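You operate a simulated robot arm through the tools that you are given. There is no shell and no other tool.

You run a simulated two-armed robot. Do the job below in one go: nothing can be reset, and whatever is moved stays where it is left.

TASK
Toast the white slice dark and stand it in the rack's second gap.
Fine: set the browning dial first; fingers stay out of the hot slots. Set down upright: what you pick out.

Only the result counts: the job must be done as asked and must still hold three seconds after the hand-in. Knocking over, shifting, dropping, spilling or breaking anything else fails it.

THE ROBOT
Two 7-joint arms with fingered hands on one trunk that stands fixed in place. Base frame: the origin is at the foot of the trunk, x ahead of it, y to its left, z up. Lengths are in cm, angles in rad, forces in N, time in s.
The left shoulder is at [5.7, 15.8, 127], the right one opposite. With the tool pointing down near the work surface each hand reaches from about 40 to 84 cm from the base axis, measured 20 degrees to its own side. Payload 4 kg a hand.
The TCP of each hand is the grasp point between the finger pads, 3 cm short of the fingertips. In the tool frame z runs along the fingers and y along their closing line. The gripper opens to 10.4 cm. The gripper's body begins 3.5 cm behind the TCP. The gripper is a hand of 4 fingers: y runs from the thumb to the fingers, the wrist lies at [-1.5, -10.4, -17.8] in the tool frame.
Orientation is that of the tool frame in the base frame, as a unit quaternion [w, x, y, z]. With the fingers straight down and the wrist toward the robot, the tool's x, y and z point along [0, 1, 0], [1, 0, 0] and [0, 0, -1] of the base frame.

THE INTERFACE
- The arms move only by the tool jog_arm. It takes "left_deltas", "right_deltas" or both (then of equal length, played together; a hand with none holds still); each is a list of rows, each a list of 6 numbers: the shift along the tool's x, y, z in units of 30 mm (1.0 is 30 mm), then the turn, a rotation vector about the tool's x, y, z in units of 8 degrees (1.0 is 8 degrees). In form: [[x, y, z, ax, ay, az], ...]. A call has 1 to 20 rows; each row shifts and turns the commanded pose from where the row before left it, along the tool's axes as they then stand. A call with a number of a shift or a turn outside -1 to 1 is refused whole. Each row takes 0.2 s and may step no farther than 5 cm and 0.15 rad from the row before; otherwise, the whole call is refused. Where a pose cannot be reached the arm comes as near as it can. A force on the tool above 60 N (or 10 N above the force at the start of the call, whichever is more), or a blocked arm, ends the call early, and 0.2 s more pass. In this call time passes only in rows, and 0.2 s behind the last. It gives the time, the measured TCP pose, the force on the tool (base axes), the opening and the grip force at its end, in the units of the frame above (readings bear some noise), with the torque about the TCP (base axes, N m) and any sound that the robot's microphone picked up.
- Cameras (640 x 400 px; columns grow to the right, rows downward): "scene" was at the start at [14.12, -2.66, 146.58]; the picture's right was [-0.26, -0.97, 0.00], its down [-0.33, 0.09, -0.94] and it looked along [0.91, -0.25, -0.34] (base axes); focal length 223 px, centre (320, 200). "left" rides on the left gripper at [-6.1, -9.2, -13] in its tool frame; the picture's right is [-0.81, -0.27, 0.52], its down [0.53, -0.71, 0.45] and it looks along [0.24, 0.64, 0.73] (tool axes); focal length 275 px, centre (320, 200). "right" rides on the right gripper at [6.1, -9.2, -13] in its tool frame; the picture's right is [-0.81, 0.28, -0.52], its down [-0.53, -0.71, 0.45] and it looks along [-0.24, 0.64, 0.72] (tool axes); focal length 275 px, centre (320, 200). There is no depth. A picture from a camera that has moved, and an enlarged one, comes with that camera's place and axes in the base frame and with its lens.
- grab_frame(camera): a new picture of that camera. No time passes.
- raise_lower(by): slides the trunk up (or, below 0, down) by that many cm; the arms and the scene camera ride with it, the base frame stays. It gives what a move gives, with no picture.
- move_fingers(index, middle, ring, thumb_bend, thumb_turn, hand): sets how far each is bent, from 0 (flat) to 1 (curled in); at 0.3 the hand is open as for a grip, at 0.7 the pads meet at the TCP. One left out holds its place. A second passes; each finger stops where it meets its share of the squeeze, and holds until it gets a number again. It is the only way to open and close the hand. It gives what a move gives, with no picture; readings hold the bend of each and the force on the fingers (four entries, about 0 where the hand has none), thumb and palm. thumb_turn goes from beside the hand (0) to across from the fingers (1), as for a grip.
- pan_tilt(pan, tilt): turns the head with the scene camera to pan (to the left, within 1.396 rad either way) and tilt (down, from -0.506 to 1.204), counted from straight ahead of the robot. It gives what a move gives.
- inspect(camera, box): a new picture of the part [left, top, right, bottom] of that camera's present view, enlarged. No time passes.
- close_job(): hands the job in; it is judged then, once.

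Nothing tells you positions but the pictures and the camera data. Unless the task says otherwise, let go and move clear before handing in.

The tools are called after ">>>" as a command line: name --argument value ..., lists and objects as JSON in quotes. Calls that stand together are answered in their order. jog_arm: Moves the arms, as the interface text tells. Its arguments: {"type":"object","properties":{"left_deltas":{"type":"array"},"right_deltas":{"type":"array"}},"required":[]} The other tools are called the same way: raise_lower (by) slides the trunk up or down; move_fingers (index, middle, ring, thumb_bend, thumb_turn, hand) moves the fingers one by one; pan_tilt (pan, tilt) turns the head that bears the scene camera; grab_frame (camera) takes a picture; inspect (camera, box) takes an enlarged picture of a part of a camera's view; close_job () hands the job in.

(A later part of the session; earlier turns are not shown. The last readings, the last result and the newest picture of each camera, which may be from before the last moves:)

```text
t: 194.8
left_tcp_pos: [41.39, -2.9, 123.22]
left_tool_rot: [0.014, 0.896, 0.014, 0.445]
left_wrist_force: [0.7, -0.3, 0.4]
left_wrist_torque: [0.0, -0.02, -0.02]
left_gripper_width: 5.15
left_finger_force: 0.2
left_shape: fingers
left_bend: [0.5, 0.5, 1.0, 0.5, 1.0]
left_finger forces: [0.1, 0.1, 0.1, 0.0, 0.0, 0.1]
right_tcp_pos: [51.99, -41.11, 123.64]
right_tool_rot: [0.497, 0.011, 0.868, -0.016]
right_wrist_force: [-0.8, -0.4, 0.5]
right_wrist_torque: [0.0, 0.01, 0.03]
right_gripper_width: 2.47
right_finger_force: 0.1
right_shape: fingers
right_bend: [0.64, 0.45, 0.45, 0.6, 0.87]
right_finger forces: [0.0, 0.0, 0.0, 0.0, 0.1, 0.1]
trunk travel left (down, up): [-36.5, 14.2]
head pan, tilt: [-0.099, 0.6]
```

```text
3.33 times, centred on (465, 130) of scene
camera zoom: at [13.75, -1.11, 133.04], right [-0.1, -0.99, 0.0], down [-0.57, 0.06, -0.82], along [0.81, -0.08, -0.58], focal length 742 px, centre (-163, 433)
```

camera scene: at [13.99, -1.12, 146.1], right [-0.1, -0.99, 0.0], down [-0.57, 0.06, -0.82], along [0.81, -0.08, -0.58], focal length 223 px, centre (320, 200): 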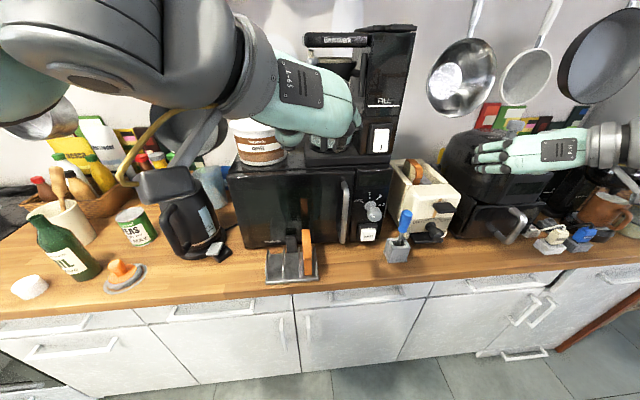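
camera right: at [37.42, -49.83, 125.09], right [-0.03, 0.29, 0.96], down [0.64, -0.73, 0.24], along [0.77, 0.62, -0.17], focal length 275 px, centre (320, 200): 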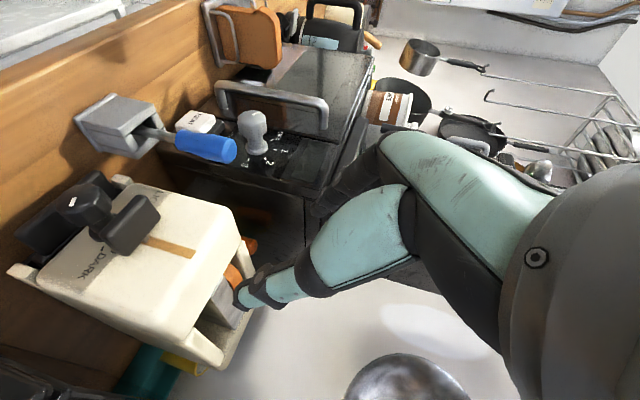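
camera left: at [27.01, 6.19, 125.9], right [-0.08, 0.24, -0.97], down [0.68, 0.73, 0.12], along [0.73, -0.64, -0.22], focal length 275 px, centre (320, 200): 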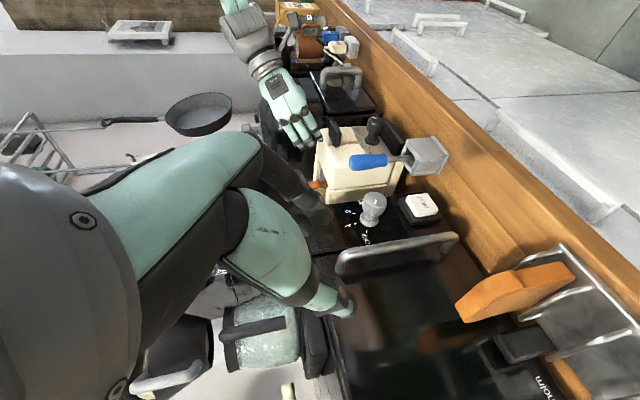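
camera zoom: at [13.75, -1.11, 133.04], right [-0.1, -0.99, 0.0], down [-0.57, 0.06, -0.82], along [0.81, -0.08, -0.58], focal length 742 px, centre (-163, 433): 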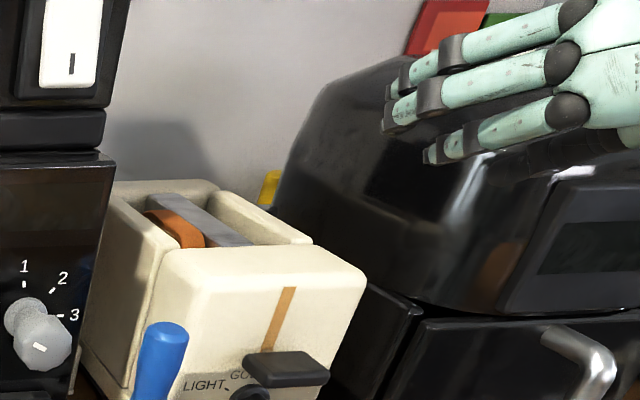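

>>> move_fingers --hand "right" --index 0.64 --middle 0.64 --ring 0.4 --thumb_bend 0.6 --thumb_turn 0.77

>>> grab_frame --camera "right"

>>> inspect --camera "left" --box '[230, 60, 330, 140]'

>>> inspect --camera "scene" --box '[460, 70, 540, 140]'

```text
t: 195.8
left_tcp_pos: [41.42, -3.04, 123.3]
left_tool_rot: [0.014, 0.895, 0.014, 0.445]
left_wrist_force: [0.2, -0.7, -0.7]
left_wrist_torque: [-0.01, -0.05, -0.01]
left_gripper_width: 5.17
left_finger_force: 0.0
left_shape: fingers
left_bend: [0.5, 0.5, 1.0, 0.5, 1.0]
left_finger forces: [0.1, 0.1, 0.0, 0.1, 0.0, 0.1]
right_tcp_pos: [52.1, -41.14, 123.58]
right_tool_rot: [0.497, 0.01, 0.868, -0.017]
right_wrist_force: [0.0, -0.2, 0.2]
right_wrist_torque: [0.01, 0.0, -0.03]
right_gripper_width: 3.04
right_finger_force: 0.1
right_shape: fingers
right_bend: [0.64, 0.64, 0.4, 0.6, 0.78]
right_finger forces: [0.0, 0.0, 0.0, 0.1, 0.0, 0.1]
trunk travel left (down, up): [-36.5, 14.2]
head pan, tilt: [-0.099, 0.6]
```

```text
taken
camera right: at [37.4, -49.84, 125.09], right [-0.03, 0.29, 0.96], down [0.64, -0.73, 0.24], along [0.77, 0.62, -0.17], focal length 275 px, centre (320, 200)
```

right: 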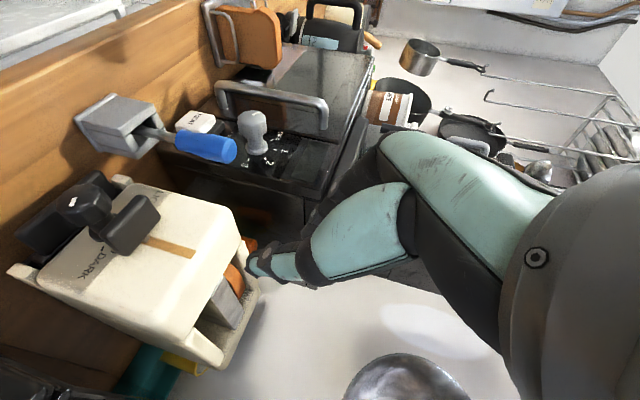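

```text
5.00 times, centred on (280, 100) of left
camera zoom: at [27.01, 6.18, 125.9], right [-0.08, 0.24, -0.97], down [0.68, 0.73, 0.12], along [0.73, -0.64, -0.22], focal length 1376 px, centre (520, 700)
```

zoom: 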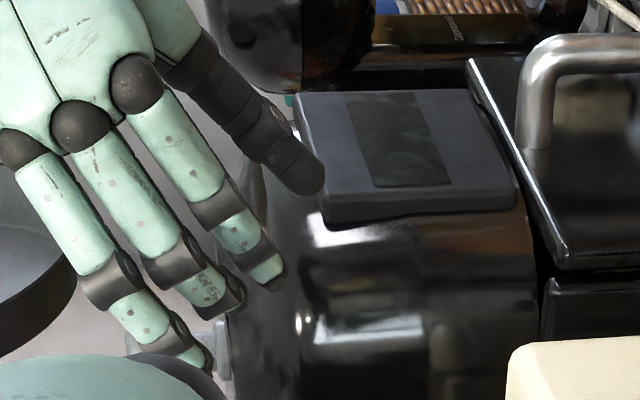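

```text
5.71 times, centred on (500, 105) of scene
camera zoom: at [13.74, -1.11, 133.04], right [-0.1, -0.99, 0.0], down [-0.57, 0.06, -0.82], along [0.81, -0.08, -0.58], focal length 1272 px, centre (-709, 743)
```

zoom: 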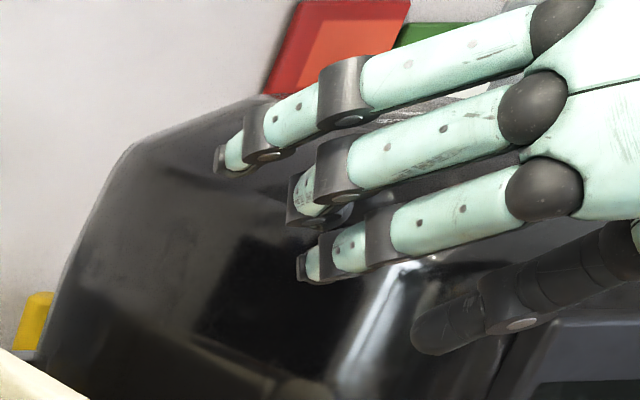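

A thumb turn of about 0.81 puts the thumb right opposite the index, which is good for pinching the toast's top edge. I'll preset that and wait for the toast to pop, listening.

>>> move_fingers --hand "right" --index 0.5 --middle 0.5 --ring 0.4 --thumb_bend 0.47 --thumb_turn 0.82

>>> jog_arm --right_deltas '[[0, 0, 0, 0, 0, 0], [0, 0, 0, 0, 0, 0], [0, 0, 0, 0, 0, 0], [0, 0, 0, 0, 0, 0], [0, 0, 0, 0, 0, 0], [0, 0, 0, 0, 0, 0], [0, 0, 0, 0, 0, 0], [0, 0, 0, 0, 0, 0], [0, 0, 0, 0, 0, 0], [0, 0, 0, 0, 0, 0], [0, 0, 0, 0, 0, 0], [0, 0, 0, 0, 0, 0], [0, 0, 0, 0, 0, 0], [0, 0, 0, 0, 0, 0], [0, 0, 0, 0, 0, 0], [0, 0, 0, 0, 0, 0], [0, 0, 0, 0, 0, 0], [0, 0, 0, 0, 0, 0], [0, 0, 0, 0, 0, 0], [0, 0, 0, 0, 0, 0]]'

>>> inspect --camera "scene" --box '[395, 90, 480, 190]'

```text
t: 196.8
left_tcp_pos: [41.33, -2.94, 123.25]
left_tool_rot: [0.014, 0.896, 0.012, 0.445]
left_wrist_force: [-0.2, 0.3, -0.6]
left_wrist_torque: [-0.02, 0.01, 0.04]
left_gripper_width: 5.17
left_finger_force: 0.1
left_shape: fingers
left_bend: [0.5, 0.5, 1.0, 0.5, 1.0]
left_finger forces: [0.1, 0.0, 0.0, 0.0, 0.0, 0.0]
right_tcp_pos: [52.11, -41.11, 123.64]
right_tool_rot: [0.497, 0.01, 0.868, -0.016]
right_wrist_force: [0.0, 0.9, -0.4]
right_wrist_torque: [-0.01, -0.01, -0.01]
right_gripper_width: 5.94
right_finger_force: 0.0
right_shape: fingers
right_bend: [0.5, 0.5, 0.4, 0.47, 0.82]
right_finger forces: [0.0, 0.1, 0.0, 0.1, 0.0, 0.0]
trunk travel left (down, up): [-36.5, 14.2]
head pan, tilt: [-0.099, 0.6]
```

```text
t: 201.0
left_tcp_pos: [41.32, -3.02, 123.22]
left_tool_rot: [0.014, 0.896, 0.013, 0.444]
left_wrist_force: [0.5, -0.2, 0.3]
left_wrist_torque: [0.0, 0.0, 0.01]
left_gripper_width: 5.18
left_finger_force: 0.0
left_shape: fingers
left_bend: [0.5, 0.5, 1.0, 0.5, 1.0]
left_finger forces: [0.0, 0.0, 0.1, 0.0, 0.1, 0.1]
right_tcp_pos: [52.06, -41.19, 123.69]
right_tool_rot: [0.496, 0.01, 0.868, -0.015]
right_wrist_force: [0.6, 0.4, -0.4]
right_wrist_torque: [0.0, -0.03, 0.0]
right_gripper_width: 5.94
right_finger_force: 0.0
right_shape: fingers
right_bend: [0.5, 0.5, 0.4, 0.47, 0.82]
right_finger forces: [0.0, 0.1, 0.1, 0.1, 0.1, 0.0]
trunk travel left (down, up): [-36.5, 14.2]
head pan, tilt: [-0.099, 0.6]
```

```text
4.00 times, centred on (438, 140) of scene
camera zoom: at [13.74, -1.11, 133.04], right [-0.1, -0.99, 0.0], down [-0.57, 0.06, -0.82], along [0.81, -0.08, -0.58], focal length 890 px, centre (-150, 440)
```

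zoom: 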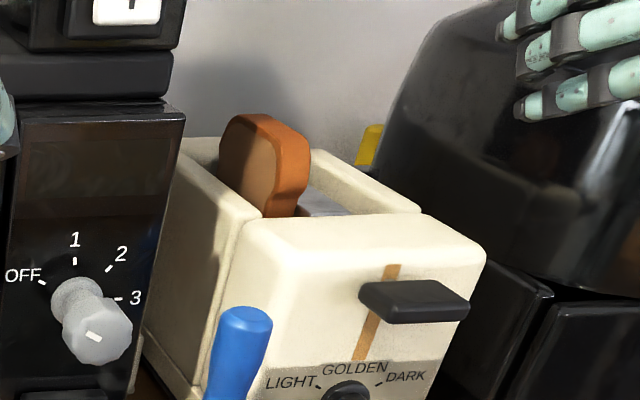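

It has already popped up, nicely browned. I'll raise the trunk back and bring the right hand over the toast.

>>> raise_lower --by 13

>>> jog_arm --right_deltas '[[-0.55, 0.19, 0.93, 0, 0, 0], [-0.55, 0.19, 0.93, 0, 0, 0], [-0.55, 0.19, 0.93, 0, 0, 0], [-0.55, 0.19, 0.93, 0, 0, 0], [-0.55, 0.19, 0.93, 0, 0, 0], [-0.55, 0.19, 0.93, 0, 0, 0], [-0.4, 0.16, 0.75, 0, 0, 0], [0.86, 0, 0.5, 0, 0, 0], [0.86, 0, 0.5, 0, 0, 0]]'

>>> grab_frame --camera "right"

>>> inspect --camera "scene" --box '[395, 90, 495, 220]'

```text
t: 202.6
left_tcp_pos: [41.38, -2.96, 136.32]
left_tool_rot: [0.014, 0.896, 0.014, 0.444]
left_wrist_force: [-0.5, 0.1, -0.1]
left_wrist_torque: [0.02, 0.01, 0.02]
left_gripper_width: 5.18
left_finger_force: 0.1
left_shape: fingers
left_bend: [0.5, 0.5, 1.0, 0.5, 1.0]
left_finger forces: [0.0, 0.0, 0.1, 0.0, 0.0, 0.0]
right_tcp_pos: [52.1, -41.07, 136.8]
right_tool_rot: [0.497, 0.01, 0.867, -0.015]
right_wrist_force: [-0.2, -0.2, 0.4]
right_wrist_torque: [0.03, -0.02, 0.0]
right_gripper_width: 5.93
right_finger_force: 0.1
right_shape: fingers
right_bend: [0.5, 0.5, 0.4, 0.47, 0.82]
right_finger forces: [0.0, 0.0, 0.0, 0.0, 0.2, 0.0]
trunk travel left (down, up): [-49.5, 1.2]
head pan, tilt: [-0.099, 0.6]
```

```text
t: 204.6
left_tcp_pos: [41.36, -3.02, 136.27]
left_tool_rot: [0.014, 0.895, 0.014, 0.445]
left_wrist_force: [0.9, 1.0, -0.6]
left_wrist_torque: [0.03, -0.02, 0.01]
left_gripper_width: 5.16
left_finger_force: 0.0
left_shape: fingers
left_bend: [0.5, 0.5, 1.0, 0.5, 1.0]
left_finger forces: [0.1, 0.1, 0.0, 0.0, 0.0, 0.1]
right_tcp_pos: [74.0, -38.26, 130.58]
right_tool_rot: [0.497, 0.01, 0.868, -0.016]
right_wrist_force: [0.1, -0.8, -0.3]
right_wrist_torque: [0.0, 0.02, 0.02]
right_gripper_width: 5.97
right_finger_force: 0.0
right_shape: fingers
right_bend: [0.5, 0.5, 0.4, 0.47, 0.82]
right_finger forces: [0.0, 0.0, 0.0, 0.0, 0.0, 0.0]
trunk travel left (down, up): [-49.5, 1.2]
head pan, tilt: [-0.099, 0.6]
```

```text
taken
camera right: at [59.34, -46.93, 131.94], right [-0.03, 0.29, 0.96], down [0.64, -0.73, 0.24], along [0.77, 0.62, -0.17], focal length 275 px, centre (320, 200)
```

right: 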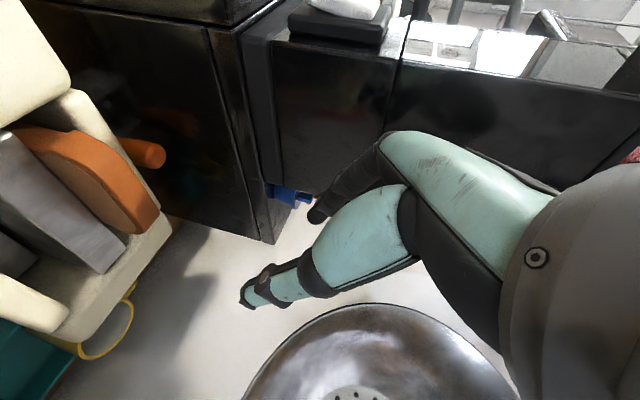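

```text
3.08 times, centred on (445, 155) of scene
camera zoom: at [13.96, -1.13, 146.1], right [-0.1, -0.99, 0.0], down [-0.57, 0.06, -0.82], along [0.81, -0.08, -0.58], focal length 685 px, centre (-65, 338)
```

zoom: 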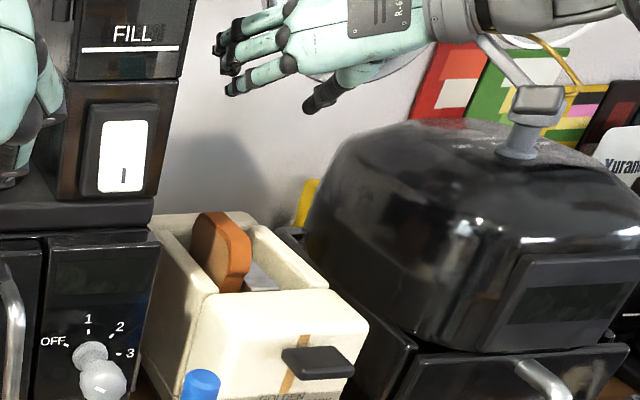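

>>> inspect --camera "right" --box '[0, 60, 200, 280]'

>>> inspect --camera "scene" --box '[415, 150, 465, 200]'

```text
1.82 times, centred on (100, 170) of right
camera zoom: at [59.34, -46.93, 131.94], right [-0.03, 0.29, 0.96], down [0.64, -0.73, 0.24], along [0.77, 0.62, -0.17], focal length 500 px, centre (720, 254)
```

zoom: 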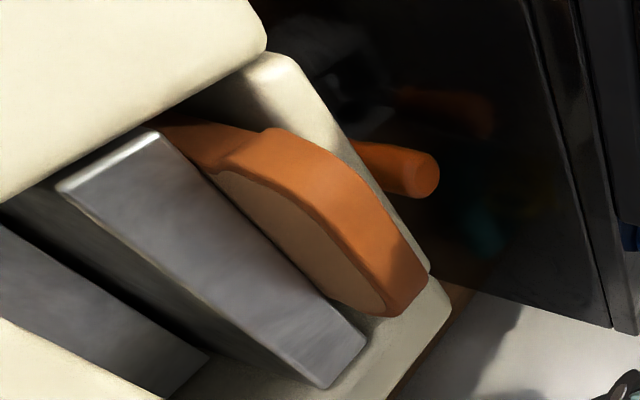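

```text
8.00 times, centred on (440, 175) of scene
camera zoom: at [13.96, -1.13, 146.1], right [-0.1, -0.99, 0.0], down [-0.57, 0.06, -0.82], along [0.81, -0.08, -0.58], focal length 1781 px, centre (-640, 400)
```

zoom: 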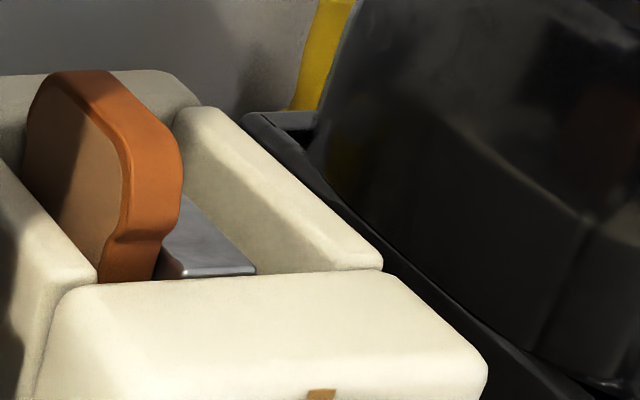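

The toast's top is at z≈114.1, centred near y=-37.85, with the slot rim at ≈111.5. I'll descend so the fingertips stay above z≈112, checking before the last bit.

>>> jog_arm --right_deltas '[[0.787, 0.045, 0.506, 0, 0, 0], [0.787, 0.045, 0.506, 0, 0, 0], [0.787, 0.045, 0.506, 0, 0, 0], [0.6, 0.045, 0.386, 0, 0, 0]]'

>>> grab_frame --camera "right"

>>> inspect --camera "scene" --box '[405, 110, 475, 210]'

>>> inspect --camera "left" --box '[270, 110, 400, 230]'

```text
t: 205.6
left_tcp_pos: [41.31, -3.0, 136.36]
left_tool_rot: [0.013, 0.896, 0.013, 0.444]
left_wrist_force: [-0.4, -0.3, -0.3]
left_wrist_torque: [0.0, -0.02, 0.0]
left_gripper_width: 5.19
left_finger_force: 0.1
left_shape: fingers
left_bend: [0.5, 0.5, 1.0, 0.5, 1.0]
left_finger forces: [0.0, 0.0, 0.1, 0.1, 0.0, 0.1]
right_tcp_pos: [74.54, -37.79, 119.83]
right_tool_rot: [0.497, 0.009, 0.868, -0.016]
right_wrist_force: [0.9, -0.2, 0.3]
right_wrist_torque: [0.0, 0.0, 0.01]
right_gripper_width: 5.97
right_finger_force: 0.1
right_shape: fingers
right_bend: [0.5, 0.5, 0.4, 0.47, 0.82]
right_finger forces: [0.1, 0.0, 0.0, 0.1, 0.0, 0.0]
trunk travel left (down, up): [-49.5, 1.2]
head pan, tilt: [-0.099, 0.6]
```

```text
taken
camera right: at [59.81, -46.53, 121.25], right [-0.03, 0.29, 0.96], down [0.64, -0.73, 0.24], along [0.77, 0.62, -0.17], focal length 275 px, centre (320, 200)
```

right: 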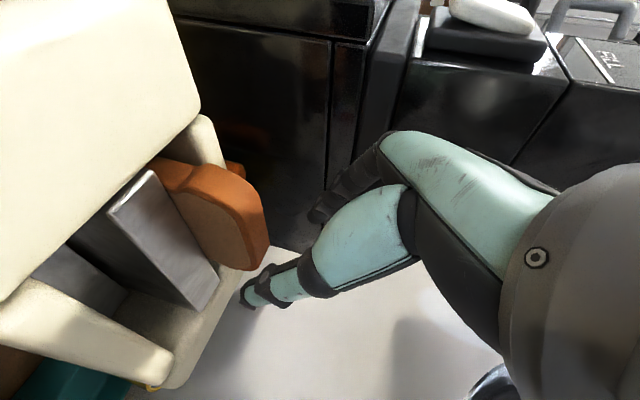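

```text
4.00 times, centred on (440, 160) of scene
camera zoom: at [14.0, -1.17, 146.1], right [-0.1, -0.99, 0.0], down [-0.57, 0.06, -0.82], along [0.81, -0.08, -0.58], focal length 890 px, centre (-160, 360)
```

zoom: 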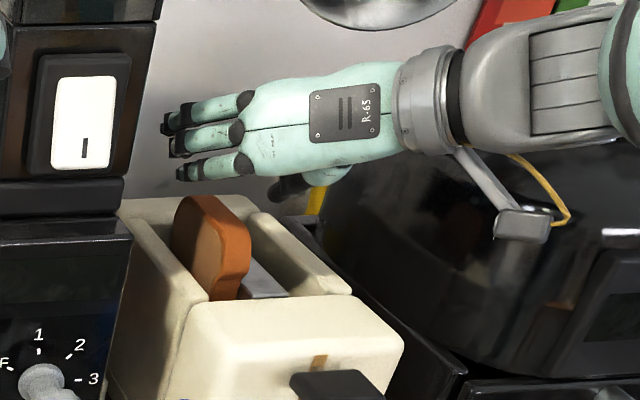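

```text
3.33 times, centred on (335, 170) of left
camera zoom: at [27.07, 6.14, 138.95], right [-0.08, 0.24, -0.97], down [0.68, 0.73, 0.12], along [0.73, -0.64, -0.22], focal length 918 px, centre (270, 300)
```

zoom: 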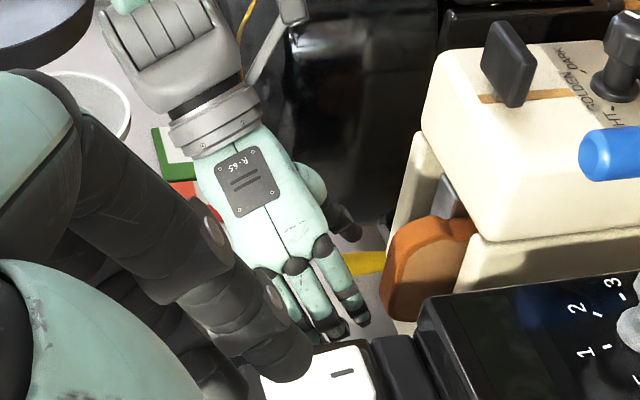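

>>> jog_arm --right_deltas '[[0.44, 0.01, 0.25, 0, 0, 0], [0.44, 0.01, 0.25, 0, 0, 0]]'

>>> grab_frame --camera "right"

>>> inspect --camera "scene" --box '[405, 110, 475, 210]'

>>> inspect --camera "left" --box '[290, 130, 400, 230]'

```text
t: 206.2
left_tcp_pos: [41.45, -3.11, 136.17]
left_tool_rot: [0.014, 0.895, 0.014, 0.445]
left_wrist_force: [0.8, -0.1, 1.1]
left_wrist_torque: [0.02, -0.02, -0.04]
left_gripper_width: 5.17
left_finger_force: 0.1
left_shape: fingers
left_bend: [0.5, 0.5, 1.0, 0.5, 1.0]
left_finger forces: [0.0, 0.1, 0.1, 0.0, 0.0, 0.1]
right_tcp_pos: [74.58, -37.84, 116.94]
right_tool_rot: [0.497, 0.01, 0.868, -0.016]
right_wrist_force: [-1.0, -0.3, 0.1]
right_wrist_torque: [0.03, 0.0, 0.0]
right_gripper_width: 5.97
right_finger_force: 0.0
right_shape: fingers
right_bend: [0.5, 0.5, 0.4, 0.47, 0.82]
right_finger forces: [0.0, 0.0, 0.1, 0.1, 0.0, 0.1]
trunk travel left (down, up): [-49.5, 1.2]
head pan, tilt: [-0.099, 0.6]
```

```text
taken
camera right: at [59.89, -46.57, 118.3], right [-0.03, 0.29, 0.96], down [0.64, -0.73, 0.24], along [0.77, 0.62, -0.17], focal length 275 px, centre (320, 200)
```

right: 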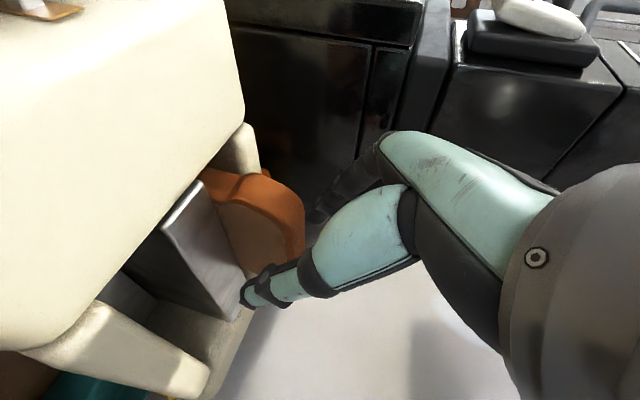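

```text
4.00 times, centred on (440, 160) of scene
camera zoom: at [14.03, -1.21, 146.09], right [-0.1, -0.99, 0.0], down [-0.57, 0.06, -0.82], along [0.81, -0.08, -0.58], focal length 890 px, centre (-160, 360)
```

zoom: 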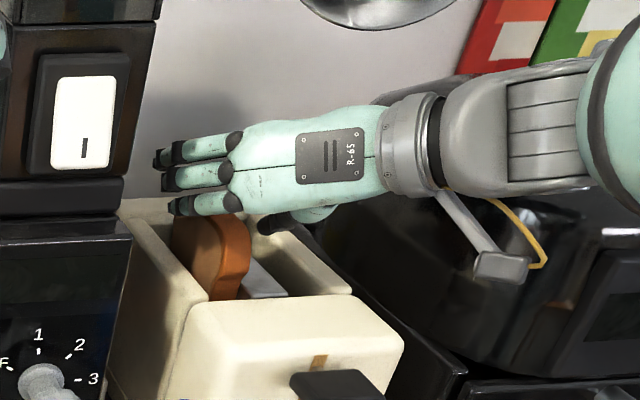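

```text
4.00 times, centred on (345, 180) of left
camera zoom: at [27.1, 6.09, 138.95], right [-0.08, 0.24, -0.97], down [0.68, 0.73, 0.12], along [0.73, -0.64, -0.22], focal length 1101 px, centre (220, 280)
```

zoom: 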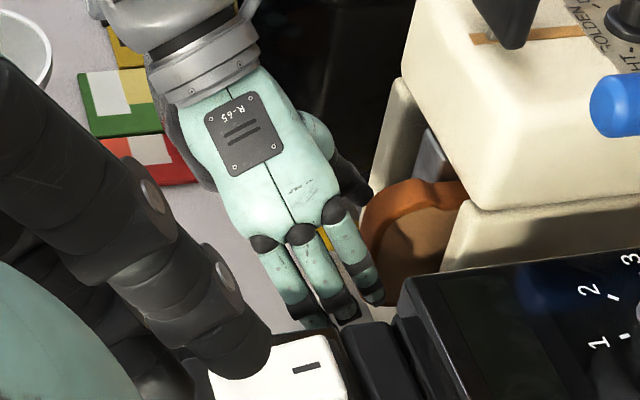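

>>> jog_arm --right_deltas '[[0.288, 0, 0.168, 0, 0, 0]]'

>>> inspect --camera "left" --box '[310, 140, 390, 220]'

>>> grab_frame --camera "right"

```text
t: 206.6
left_tcp_pos: [41.43, -2.93, 136.32]
left_tool_rot: [0.014, 0.895, 0.013, 0.445]
left_wrist_force: [0.4, 1.2, -0.3]
left_wrist_torque: [0.0, 0.03, 0.0]
left_gripper_width: 5.17
left_finger_force: 0.0
left_shape: fingers
left_bend: [0.5, 0.5, 1.0, 0.5, 1.0]
left_finger forces: [0.0, 0.0, 0.1, 0.0, 0.0, 0.0]
right_tcp_pos: [74.51, -37.65, 115.88]
right_tool_rot: [0.497, 0.01, 0.868, -0.016]
right_wrist_force: [-0.3, 0.1, 0.6]
right_wrist_torque: [0.0, 0.03, 0.0]
right_gripper_width: 5.96
right_finger_force: 0.1
right_shape: fingers
right_bend: [0.5, 0.5, 0.4, 0.47, 0.82]
right_finger forces: [0.0, 0.0, 0.0, 0.0, 0.1, 0.0]
trunk travel left (down, up): [-49.5, 1.2]
head pan, tilt: [-0.099, 0.6]
```

```text
5.00 times, centred on (350, 180) of left
camera zoom: at [27.03, 6.18, 138.96], right [-0.08, 0.24, -0.97], down [0.68, 0.73, 0.12], along [0.73, -0.64, -0.22], focal length 1376 px, centre (170, 300)
```

zoom: 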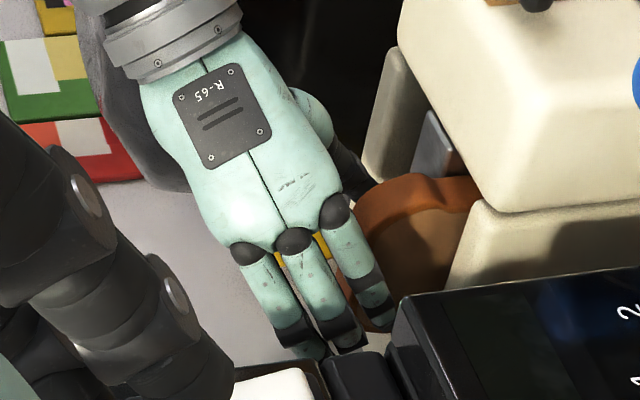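

```text
taken
camera right: at [59.86, -46.48, 117.34], right [-0.03, 0.29, 0.96], down [0.64, -0.73, 0.24], along [0.77, 0.62, -0.17], focal length 275 px, centre (320, 200)
```

right: 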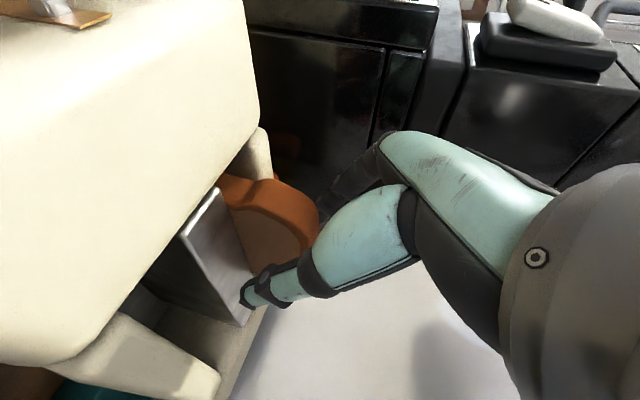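

There's still about 2 cm between the index and the rim. I'll lower another 1.1 cm for a better bite on the toast while staying above the slot.

>>> jog_arm --right_deltas '[[0.31, -0.05, 0.18, 0, 0, 0]]'

>>> inspect --camera "left" --box '[310, 140, 390, 220]'

>>> inspect --camera "right" --box '[180, 120, 420, 330]'

```text
t: 206.9
left_tcp_pos: [41.39, -2.95, 136.25]
left_tool_rot: [0.013, 0.895, 0.013, 0.445]
left_wrist_force: [0.2, -0.3, 0.4]
left_wrist_torque: [-0.03, -0.02, 0.0]
left_gripper_width: 5.18
left_finger_force: 0.0
left_shape: fingers
left_bend: [0.5, 0.5, 1.0, 0.5, 1.0]
left_finger forces: [0.0, 0.0, 0.0, 0.1, 0.0, 0.0]
right_tcp_pos: [74.58, -37.89, 114.97]
right_tool_rot: [0.496, 0.01, 0.868, -0.016]
right_wrist_force: [0.9, -0.2, 0.3]
right_wrist_torque: [-0.02, -0.01, -0.02]
right_gripper_width: 5.94
right_finger_force: 0.2
right_shape: fingers
right_bend: [0.5, 0.5, 0.4, 0.47, 0.82]
right_finger forces: [0.0, 0.0, 0.0, 0.0, 0.0, 0.1]
trunk travel left (down, up): [-49.5, 1.2]
head pan, tilt: [-0.099, 0.6]
```

```text
5.00 times, centred on (350, 180) of left
camera zoom: at [27.04, 6.19, 138.96], right [-0.08, 0.24, -0.97], down [0.68, 0.73, 0.12], along [0.73, -0.64, -0.22], focal length 1376 px, centre (170, 300)
```

zoom: 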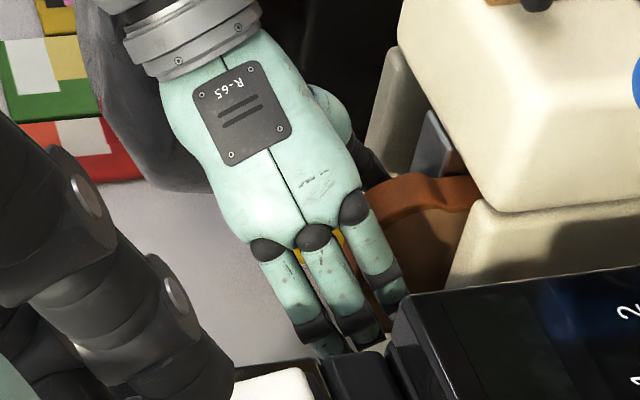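

```text
1.90 times, centred on (300, 225) of right
camera zoom: at [59.91, -46.59, 116.37], right [-0.02, 0.29, 0.96], down [0.64, -0.73, 0.24], along [0.77, 0.62, -0.17], focal length 524 px, centre (358, 152)
```

zoom: 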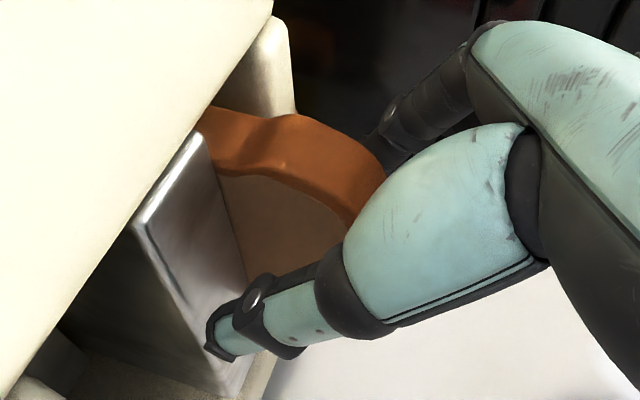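

The thumb hangs a bit low beside the divider. I'll turn it up to sit between index and middle, then close all three on the toast's top.

>>> move_fingers --hand "right" --thumb_turn 0.86

>>> inspect --camera "right" --box '[180, 120, 420, 330]'

```text
t: 207.9
left_tcp_pos: [41.34, -2.95, 136.3]
left_tool_rot: [0.014, 0.896, 0.014, 0.444]
left_wrist_force: [0.2, -0.4, -0.6]
left_wrist_torque: [0.01, -0.01, 0.01]
left_gripper_width: 5.14
left_finger_force: 0.1
left_shape: fingers
left_bend: [0.5, 0.5, 1.0, 0.5, 1.0]
left_finger forces: [0.1, 0.1, 0.1, 0.0, 0.0, 0.0]
right_tcp_pos: [74.57, -37.9, 114.83]
right_tool_rot: [0.496, 0.01, 0.868, -0.016]
right_wrist_force: [0.7, 0.0, 0.3]
right_wrist_torque: [-0.01, 0.0, -0.04]
right_gripper_width: 5.79
right_finger_force: 0.1
right_shape: fingers
right_bend: [0.5, 0.5, 0.4, 0.47, 0.86]
right_finger forces: [0.1, 0.0, 0.0, 0.0, 0.0, 0.0]
trunk travel left (down, up): [-49.5, 1.2]
head pan, tilt: [-0.099, 0.6]
```

```text
1.90 times, centred on (300, 225) of right
camera zoom: at [59.9, -46.57, 116.38], right [-0.02, 0.29, 0.96], down [0.64, -0.73, 0.24], along [0.77, 0.62, -0.17], focal length 524 px, centre (358, 152)
```

zoom: 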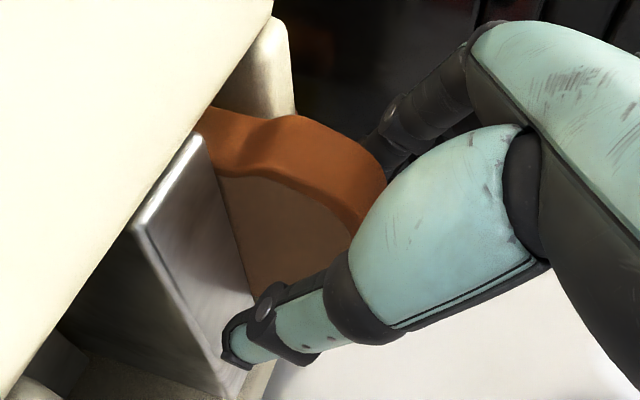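

>>> move_fingers --hand "right" --index 0.7 --middle 0.7 --thumb_bend 0.7

>>> inspect --camera "right" --box '[180, 120, 420, 330]'

>>> inspect --camera "left" --box '[310, 140, 390, 220]'

>>> inspect --camera "scene" --box '[405, 110, 475, 210]'

```text
t: 208.9
left_tcp_pos: [41.32, -2.93, 136.34]
left_tool_rot: [0.014, 0.895, 0.014, 0.445]
left_wrist_force: [-0.7, -0.4, -0.7]
left_wrist_torque: [0.02, 0.0, -0.01]
left_gripper_width: 5.17
left_finger_force: 0.1
left_shape: fingers
left_bend: [0.5, 0.5, 1.0, 0.5, 1.0]
left_finger forces: [0.1, 0.0, 0.0, 0.0, 0.0, 0.0]
right_tcp_pos: [74.6, -37.66, 114.95]
right_tool_rot: [0.495, 0.008, 0.869, -0.016]
right_wrist_force: [-0.2, 1.1, 0.6]
right_wrist_torque: [-0.06, -0.02, 0.11]
right_gripper_width: 1.88
right_finger_force: 6.2
right_shape: fingers
right_bend: [0.65, 0.67, 0.4, 0.64, 0.87]
right_finger forces: [3.9, 2.7, 0.0, 0.0, 5.6, 0.0]
trunk travel left (down, up): [-49.5, 1.2]
head pan, tilt: [-0.099, 0.6]
```

```text
1.90 times, centred on (300, 225) of right
camera zoom: at [59.91, -46.55, 116.39], right [-0.02, 0.29, 0.96], down [0.64, -0.73, 0.24], along [0.77, 0.62, -0.17], focal length 524 px, centre (358, 152)
```

zoom: 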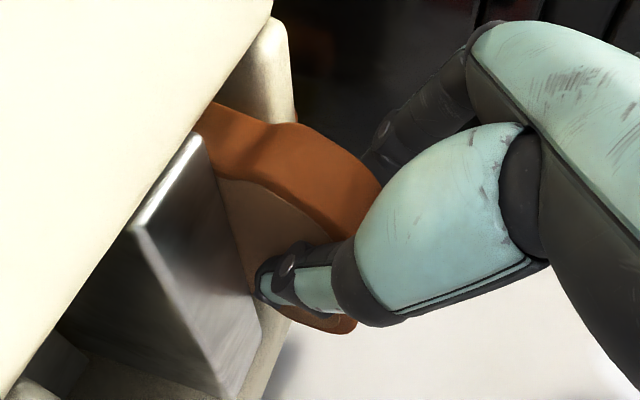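

```text
5.00 times, centred on (350, 180) of left
camera zoom: at [27.03, 6.21, 138.96], right [-0.08, 0.24, -0.97], down [0.68, 0.73, 0.12], along [0.73, -0.64, -0.22], focal length 1376 px, centre (170, 300)
```

zoom: 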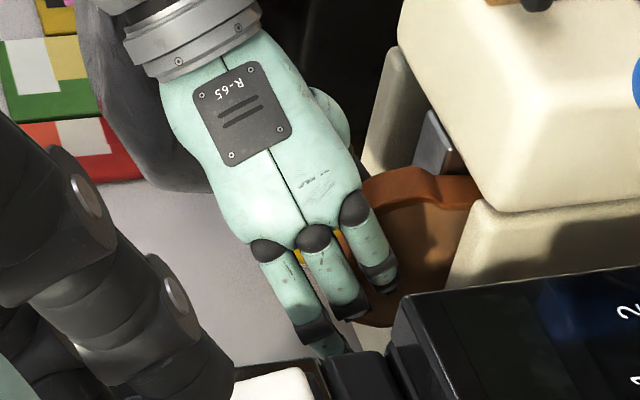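

```text
4.00 times, centred on (440, 160) of scene
camera zoom: at [13.96, -1.09, 146.1], right [-0.1, -0.99, 0.0], down [-0.57, 0.06, -0.82], along [0.81, -0.08, -0.58], focal length 890 px, centre (-160, 360)
```

zoom: 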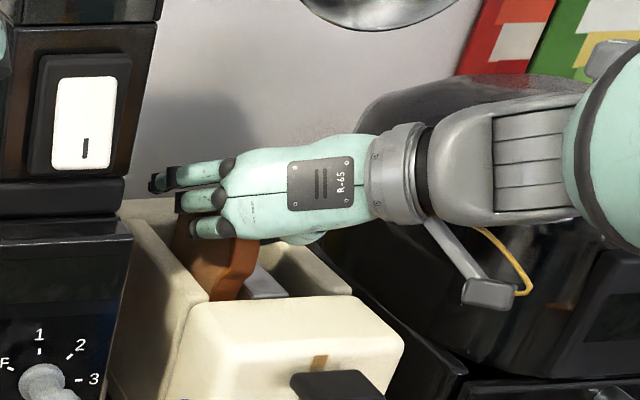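

Pinched at the top, 6 N, with the fingers above the rim. Lifting straight up slowly.

>>> jog_arm --right_deltas '[[-0.288, 0, -0.168, 0, 0, 0], [-0.288, 0, -0.168, 0, 0, 0], [-0.288, 0, -0.168, 0, 0, 0]]'

>>> inspect --camera "scene" --box '[405, 110, 475, 210]'

>>> grab_frame --camera "right"

```text
t: 209.8
left_tcp_pos: [41.37, -2.87, 136.32]
left_tool_rot: [0.013, 0.896, 0.013, 0.444]
left_wrist_force: [0.3, 0.5, 0.0]
left_wrist_torque: [0.0, 0.02, -0.03]
left_gripper_width: 5.14
left_finger_force: 0.1
left_shape: fingers
left_bend: [0.5, 0.5, 1.0, 0.5, 1.0]
left_finger forces: [0.0, 0.0, 0.0, 0.0, 0.0, 0.1]
right_tcp_pos: [74.71, -37.9, 118.0]
right_tool_rot: [0.497, 0.009, 0.868, -0.016]
right_wrist_force: [-0.1, -1.0, 0.1]
right_wrist_torque: [-0.08, 0.01, 0.02]
right_gripper_width: 1.88
right_finger_force: 5.6
right_shape: fingers
right_bend: [0.66, 0.68, 0.4, 0.64, 0.87]
right_finger forces: [2.9, 2.0, 0.0, 0.0, 5.6, 0.0]
trunk travel left (down, up): [-49.5, 1.2]
head pan, tilt: [-0.099, 0.6]
```

```text
4.00 times, centred on (440, 160) of scene
camera zoom: at [13.97, -1.1, 146.1], right [-0.1, -0.99, 0.0], down [-0.57, 0.06, -0.82], along [0.81, -0.08, -0.58], focal length 890 px, centre (-160, 360)
```

zoom: 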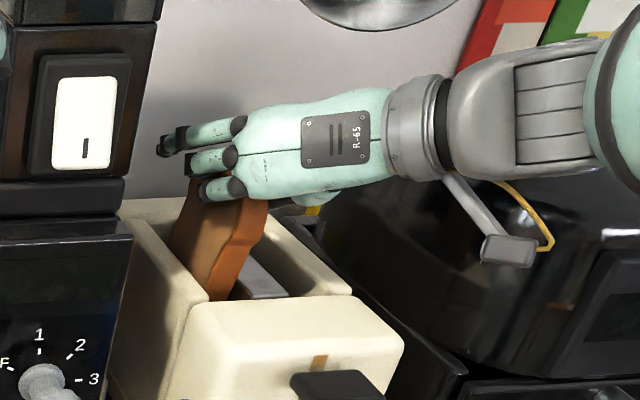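

```text
taken
camera right: at [60.07, -46.66, 119.42], right [-0.03, 0.29, 0.96], down [0.64, -0.73, 0.24], along [0.77, 0.62, -0.17], focal length 275 px, centre (320, 200)
```

right: 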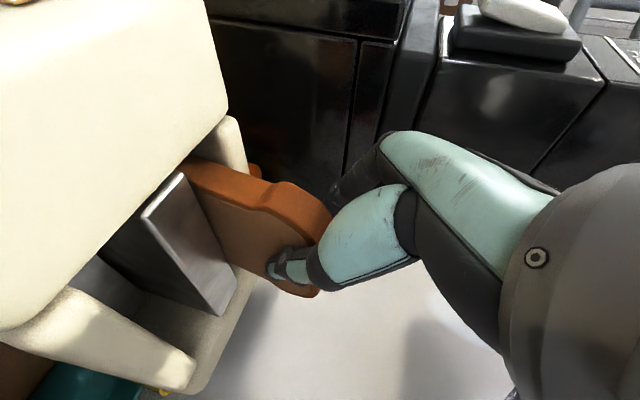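

The toast comes up with the hand. Continuing the lift until it's clear of the toaster.

>>> jog_arm --right_deltas '[[-0.432, 0, -0.252, 0, 0, 0], [-0.432, 0, -0.252, 0, 0, 0], [-0.576, 0, -0.336, 0, 0, 0], [-0.576, 0, -0.336, 0, 0, 0], [-0.576, 0, -0.336, 0, 0, 0], [-0.576, 0, -0.336, 0, 0, 0]]'

>>> inspect --camera "scene" --box '[395, 80, 495, 220]'

>>> grab_frame --camera "right"

>>> inspect --camera "left" --box '[240, 90, 400, 230]'

```text
t: 211.2
left_tcp_pos: [41.25, -3.01, 136.22]
left_tool_rot: [0.014, 0.896, 0.013, 0.445]
left_wrist_force: [0.2, -0.6, 0.1]
left_wrist_torque: [-0.03, 0.0, 0.0]
left_gripper_width: 5.16
left_finger_force: 0.0
left_shape: fingers
left_bend: [0.5, 0.5, 1.0, 0.5, 1.0]
left_finger forces: [0.1, 0.0, 0.0, 0.0, 0.0, 0.1]
right_tcp_pos: [74.67, -37.75, 129.15]
right_tool_rot: [0.497, 0.009, 0.868, -0.016]
right_wrist_force: [0.9, 0.0, 0.3]
right_wrist_torque: [-0.03, 0.02, 0.01]
right_gripper_width: 1.85
right_finger_force: 4.8
right_shape: fingers
right_bend: [0.65, 0.69, 0.4, 0.65, 0.87]
right_finger forces: [4.1, 0.8, 0.0, 0.1, 5.0, 0.0]
trunk travel left (down, up): [-49.5, 1.2]
head pan, tilt: [-0.099, 0.6]
```

```text
2.86 times, centred on (445, 150) of scene
camera zoom: at [13.94, -1.11, 146.1], right [-0.1, -0.99, 0.0], down [-0.57, 0.06, -0.82], along [0.81, -0.08, -0.58], focal length 636 px, centre (-37, 343)
```

zoom: 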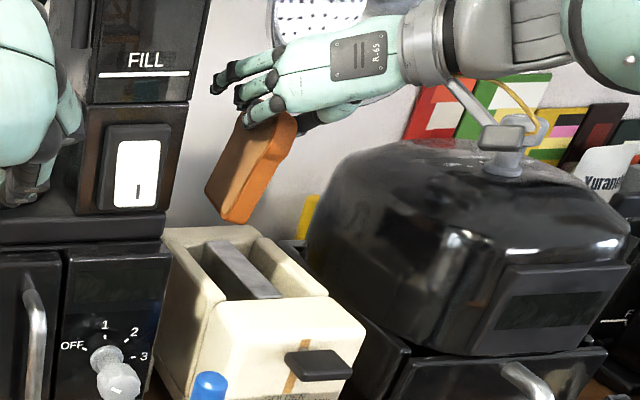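

```text
taken
camera right: at [59.97, -46.48, 130.52], right [-0.03, 0.29, 0.96], down [0.64, -0.73, 0.24], along [0.77, 0.62, -0.17], focal length 275 px, centre (320, 200)
```

right: 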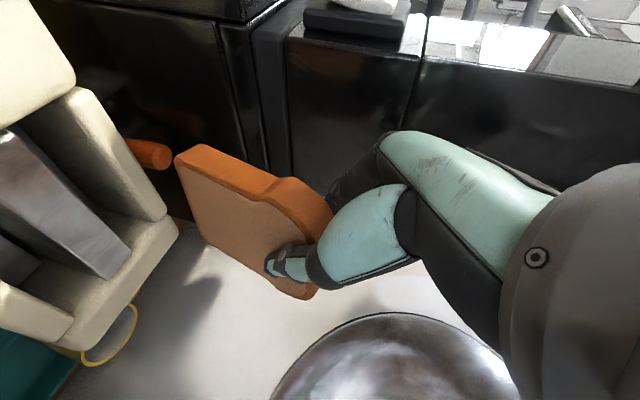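

```text
2.86 times, centred on (320, 160) of left
camera zoom: at [27.01, 6.19, 138.97], right [-0.08, 0.24, -0.97], down [0.68, 0.73, 0.12], along [0.73, -0.64, -0.22], focal length 786 px, centre (320, 314)
```

zoom: 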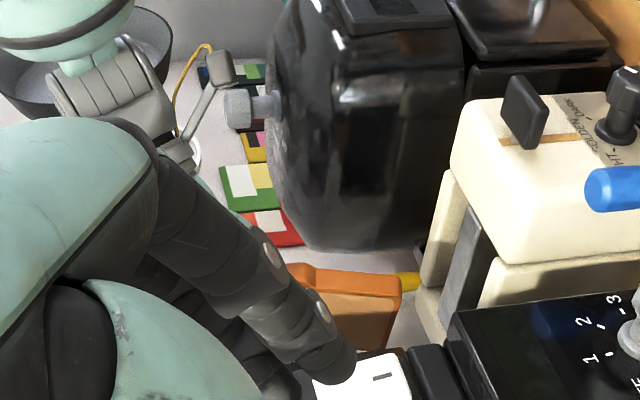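

The toast is out, held by index and thumb. I'll carry it gently back to the meeting point.

>>> jog_arm --right_deltas '[[-0.3, 0, -0.18, 0, 0, 0], [0.22, 0.2, -0.62, 0, 0, 0], [0.22, 0.2, -0.62, 0, 0, 0], [0.22, 0.2, -0.62, 0, 0, 0], [0.22, 0.2, -0.62, 0, 0, 0], [0.22, 0.2, -0.62, 0, 0, 0], [0.22, 0.2, -0.62, 0, 0, 0], [0.22, 0.2, -0.62, 0, 0, 0], [0.22, 0.2, -0.62, 0, 0, 0], [0.22, 0.2, -0.62, 0, 0, 0], [0.22, 0.2, -0.62, 0, 0, 0], [0.22, 0.2, -0.62, 0, 0, 0]]'

>>> grab_frame --camera "left"

>>> grab_frame --camera "right"

>>> grab_frame --camera "scene"

```text
t: 213.8
left_tcp_pos: [41.15, -3.0, 136.26]
left_tool_rot: [0.015, 0.895, 0.015, 0.445]
left_wrist_force: [0.1, -0.5, -0.6]
left_wrist_torque: [-0.05, 0.03, -0.02]
left_gripper_width: 5.15
left_finger_force: 0.0
left_shape: fingers
left_bend: [0.5, 0.5, 1.0, 0.5, 1.0]
left_finger forces: [0.0, 0.0, 0.0, 0.1, 0.0, 0.1]
right_tcp_pos: [53.38, -30.14, 133.96]
right_tool_rot: [0.497, 0.01, 0.868, -0.016]
right_wrist_force: [0.0, 0.0, 0.1]
right_wrist_torque: [0.02, -0.02, -0.02]
right_gripper_width: 1.83
right_finger_force: 4.7
right_shape: fingers
right_bend: [0.65, 0.69, 0.4, 0.65, 0.87]
right_finger forces: [4.0, 0.7, 0.0, 0.0, 5.0, 0.1]
trunk travel left (down, up): [-49.5, 1.2]
head pan, tilt: [-0.099, 0.6]
```

```text
taken
camera left: at [26.91, 6.21, 138.99], right [-0.08, 0.24, -0.97], down [0.68, 0.73, 0.12], along [0.73, -0.64, -0.22], focal length 275 px, centre (320, 200)
```

left: 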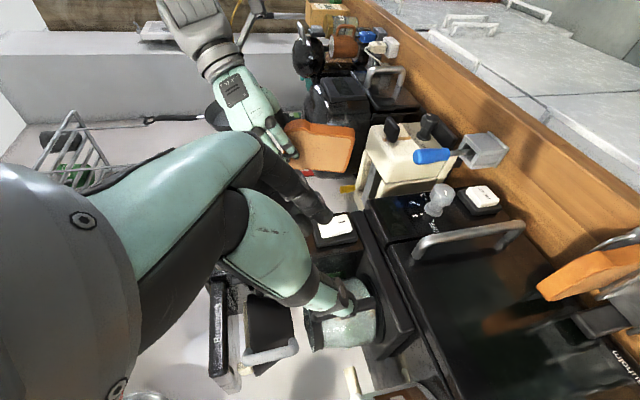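

```text
taken
camera right: at [38.69, -38.9, 135.41], right [-0.03, 0.29, 0.96], down [0.64, -0.73, 0.24], along [0.77, 0.62, -0.17], focal length 275 px, centre (320, 200)
```

right: 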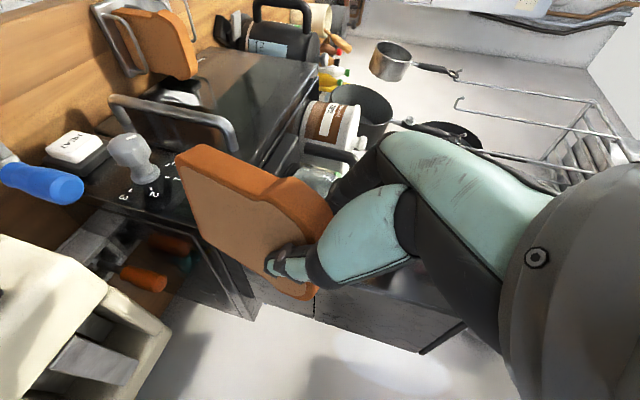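

```text
taken
camera scene: at [13.8, -1.09, 146.12], right [-0.1, -0.99, 0.0], down [-0.57, 0.06, -0.82], along [0.81, -0.08, -0.57], focal length 223 px, centre (320, 200)
```

scene: 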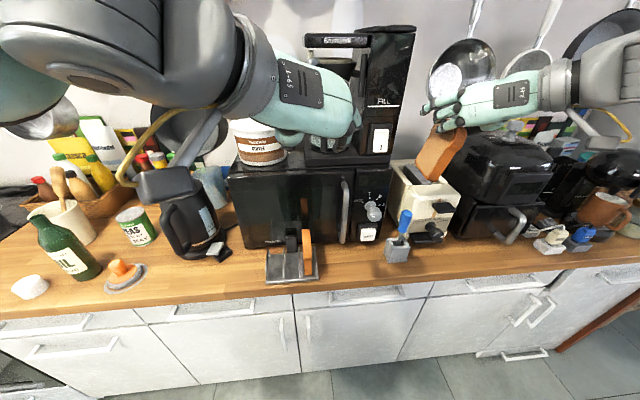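

Let me measure the toast's pose in the right hand from both wrist cameras.

>>> inspect --camera "left" --box '[200, 60, 380, 200]'

>>> inspect --camera "right" --box '[150, 120, 380, 320]'

>>> inspect --camera "scene" --box '[400, 70, 520, 200]'

```text
2.86 times, centred on (290, 130) of left
camera zoom: at [26.91, 6.21, 138.99], right [-0.08, 0.24, -0.97], down [0.68, 0.73, 0.12], along [0.73, -0.64, -0.22], focal length 786 px, centre (406, 400)
```

zoom: 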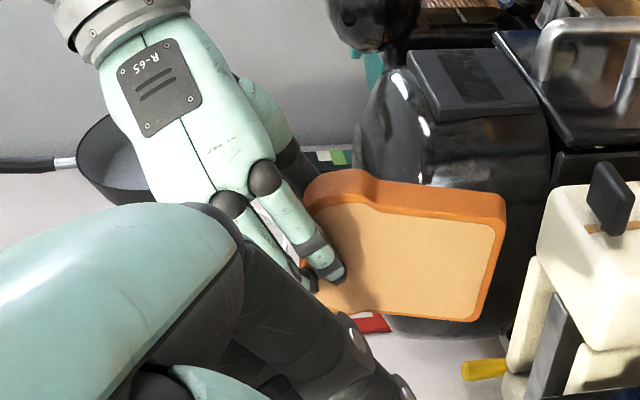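

```text
2.00 times, centred on (265, 220) of right
camera zoom: at [38.69, -38.9, 135.41], right [-0.03, 0.29, 0.96], down [0.64, -0.73, 0.24], along [0.77, 0.62, -0.17], focal length 551 px, centre (430, 160)
```

zoom: 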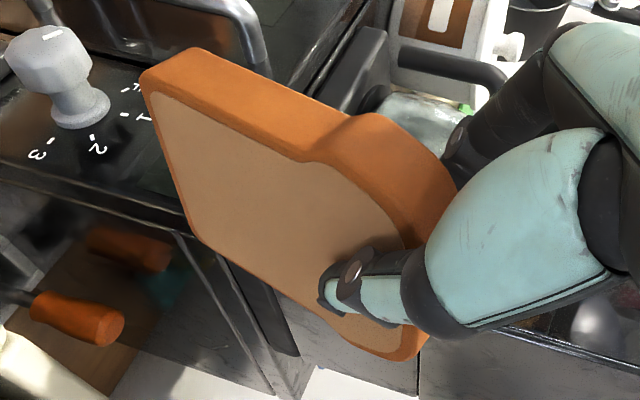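

```text
3.08 times, centred on (460, 135) of scene
camera zoom: at [13.8, -1.09, 146.12], right [-0.1, -0.99, 0.0], down [-0.57, 0.06, -0.82], along [0.81, -0.08, -0.57], focal length 685 px, centre (-111, 400)
```

zoom: 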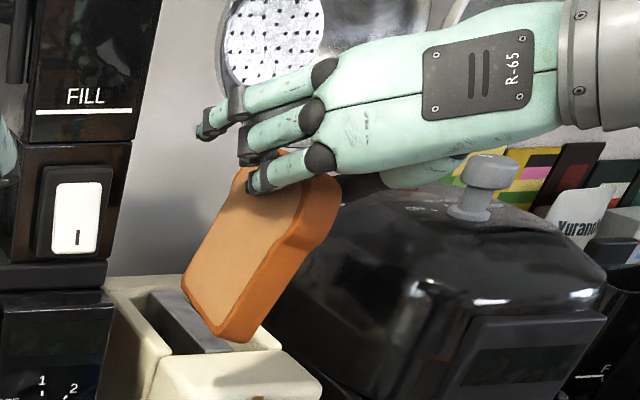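

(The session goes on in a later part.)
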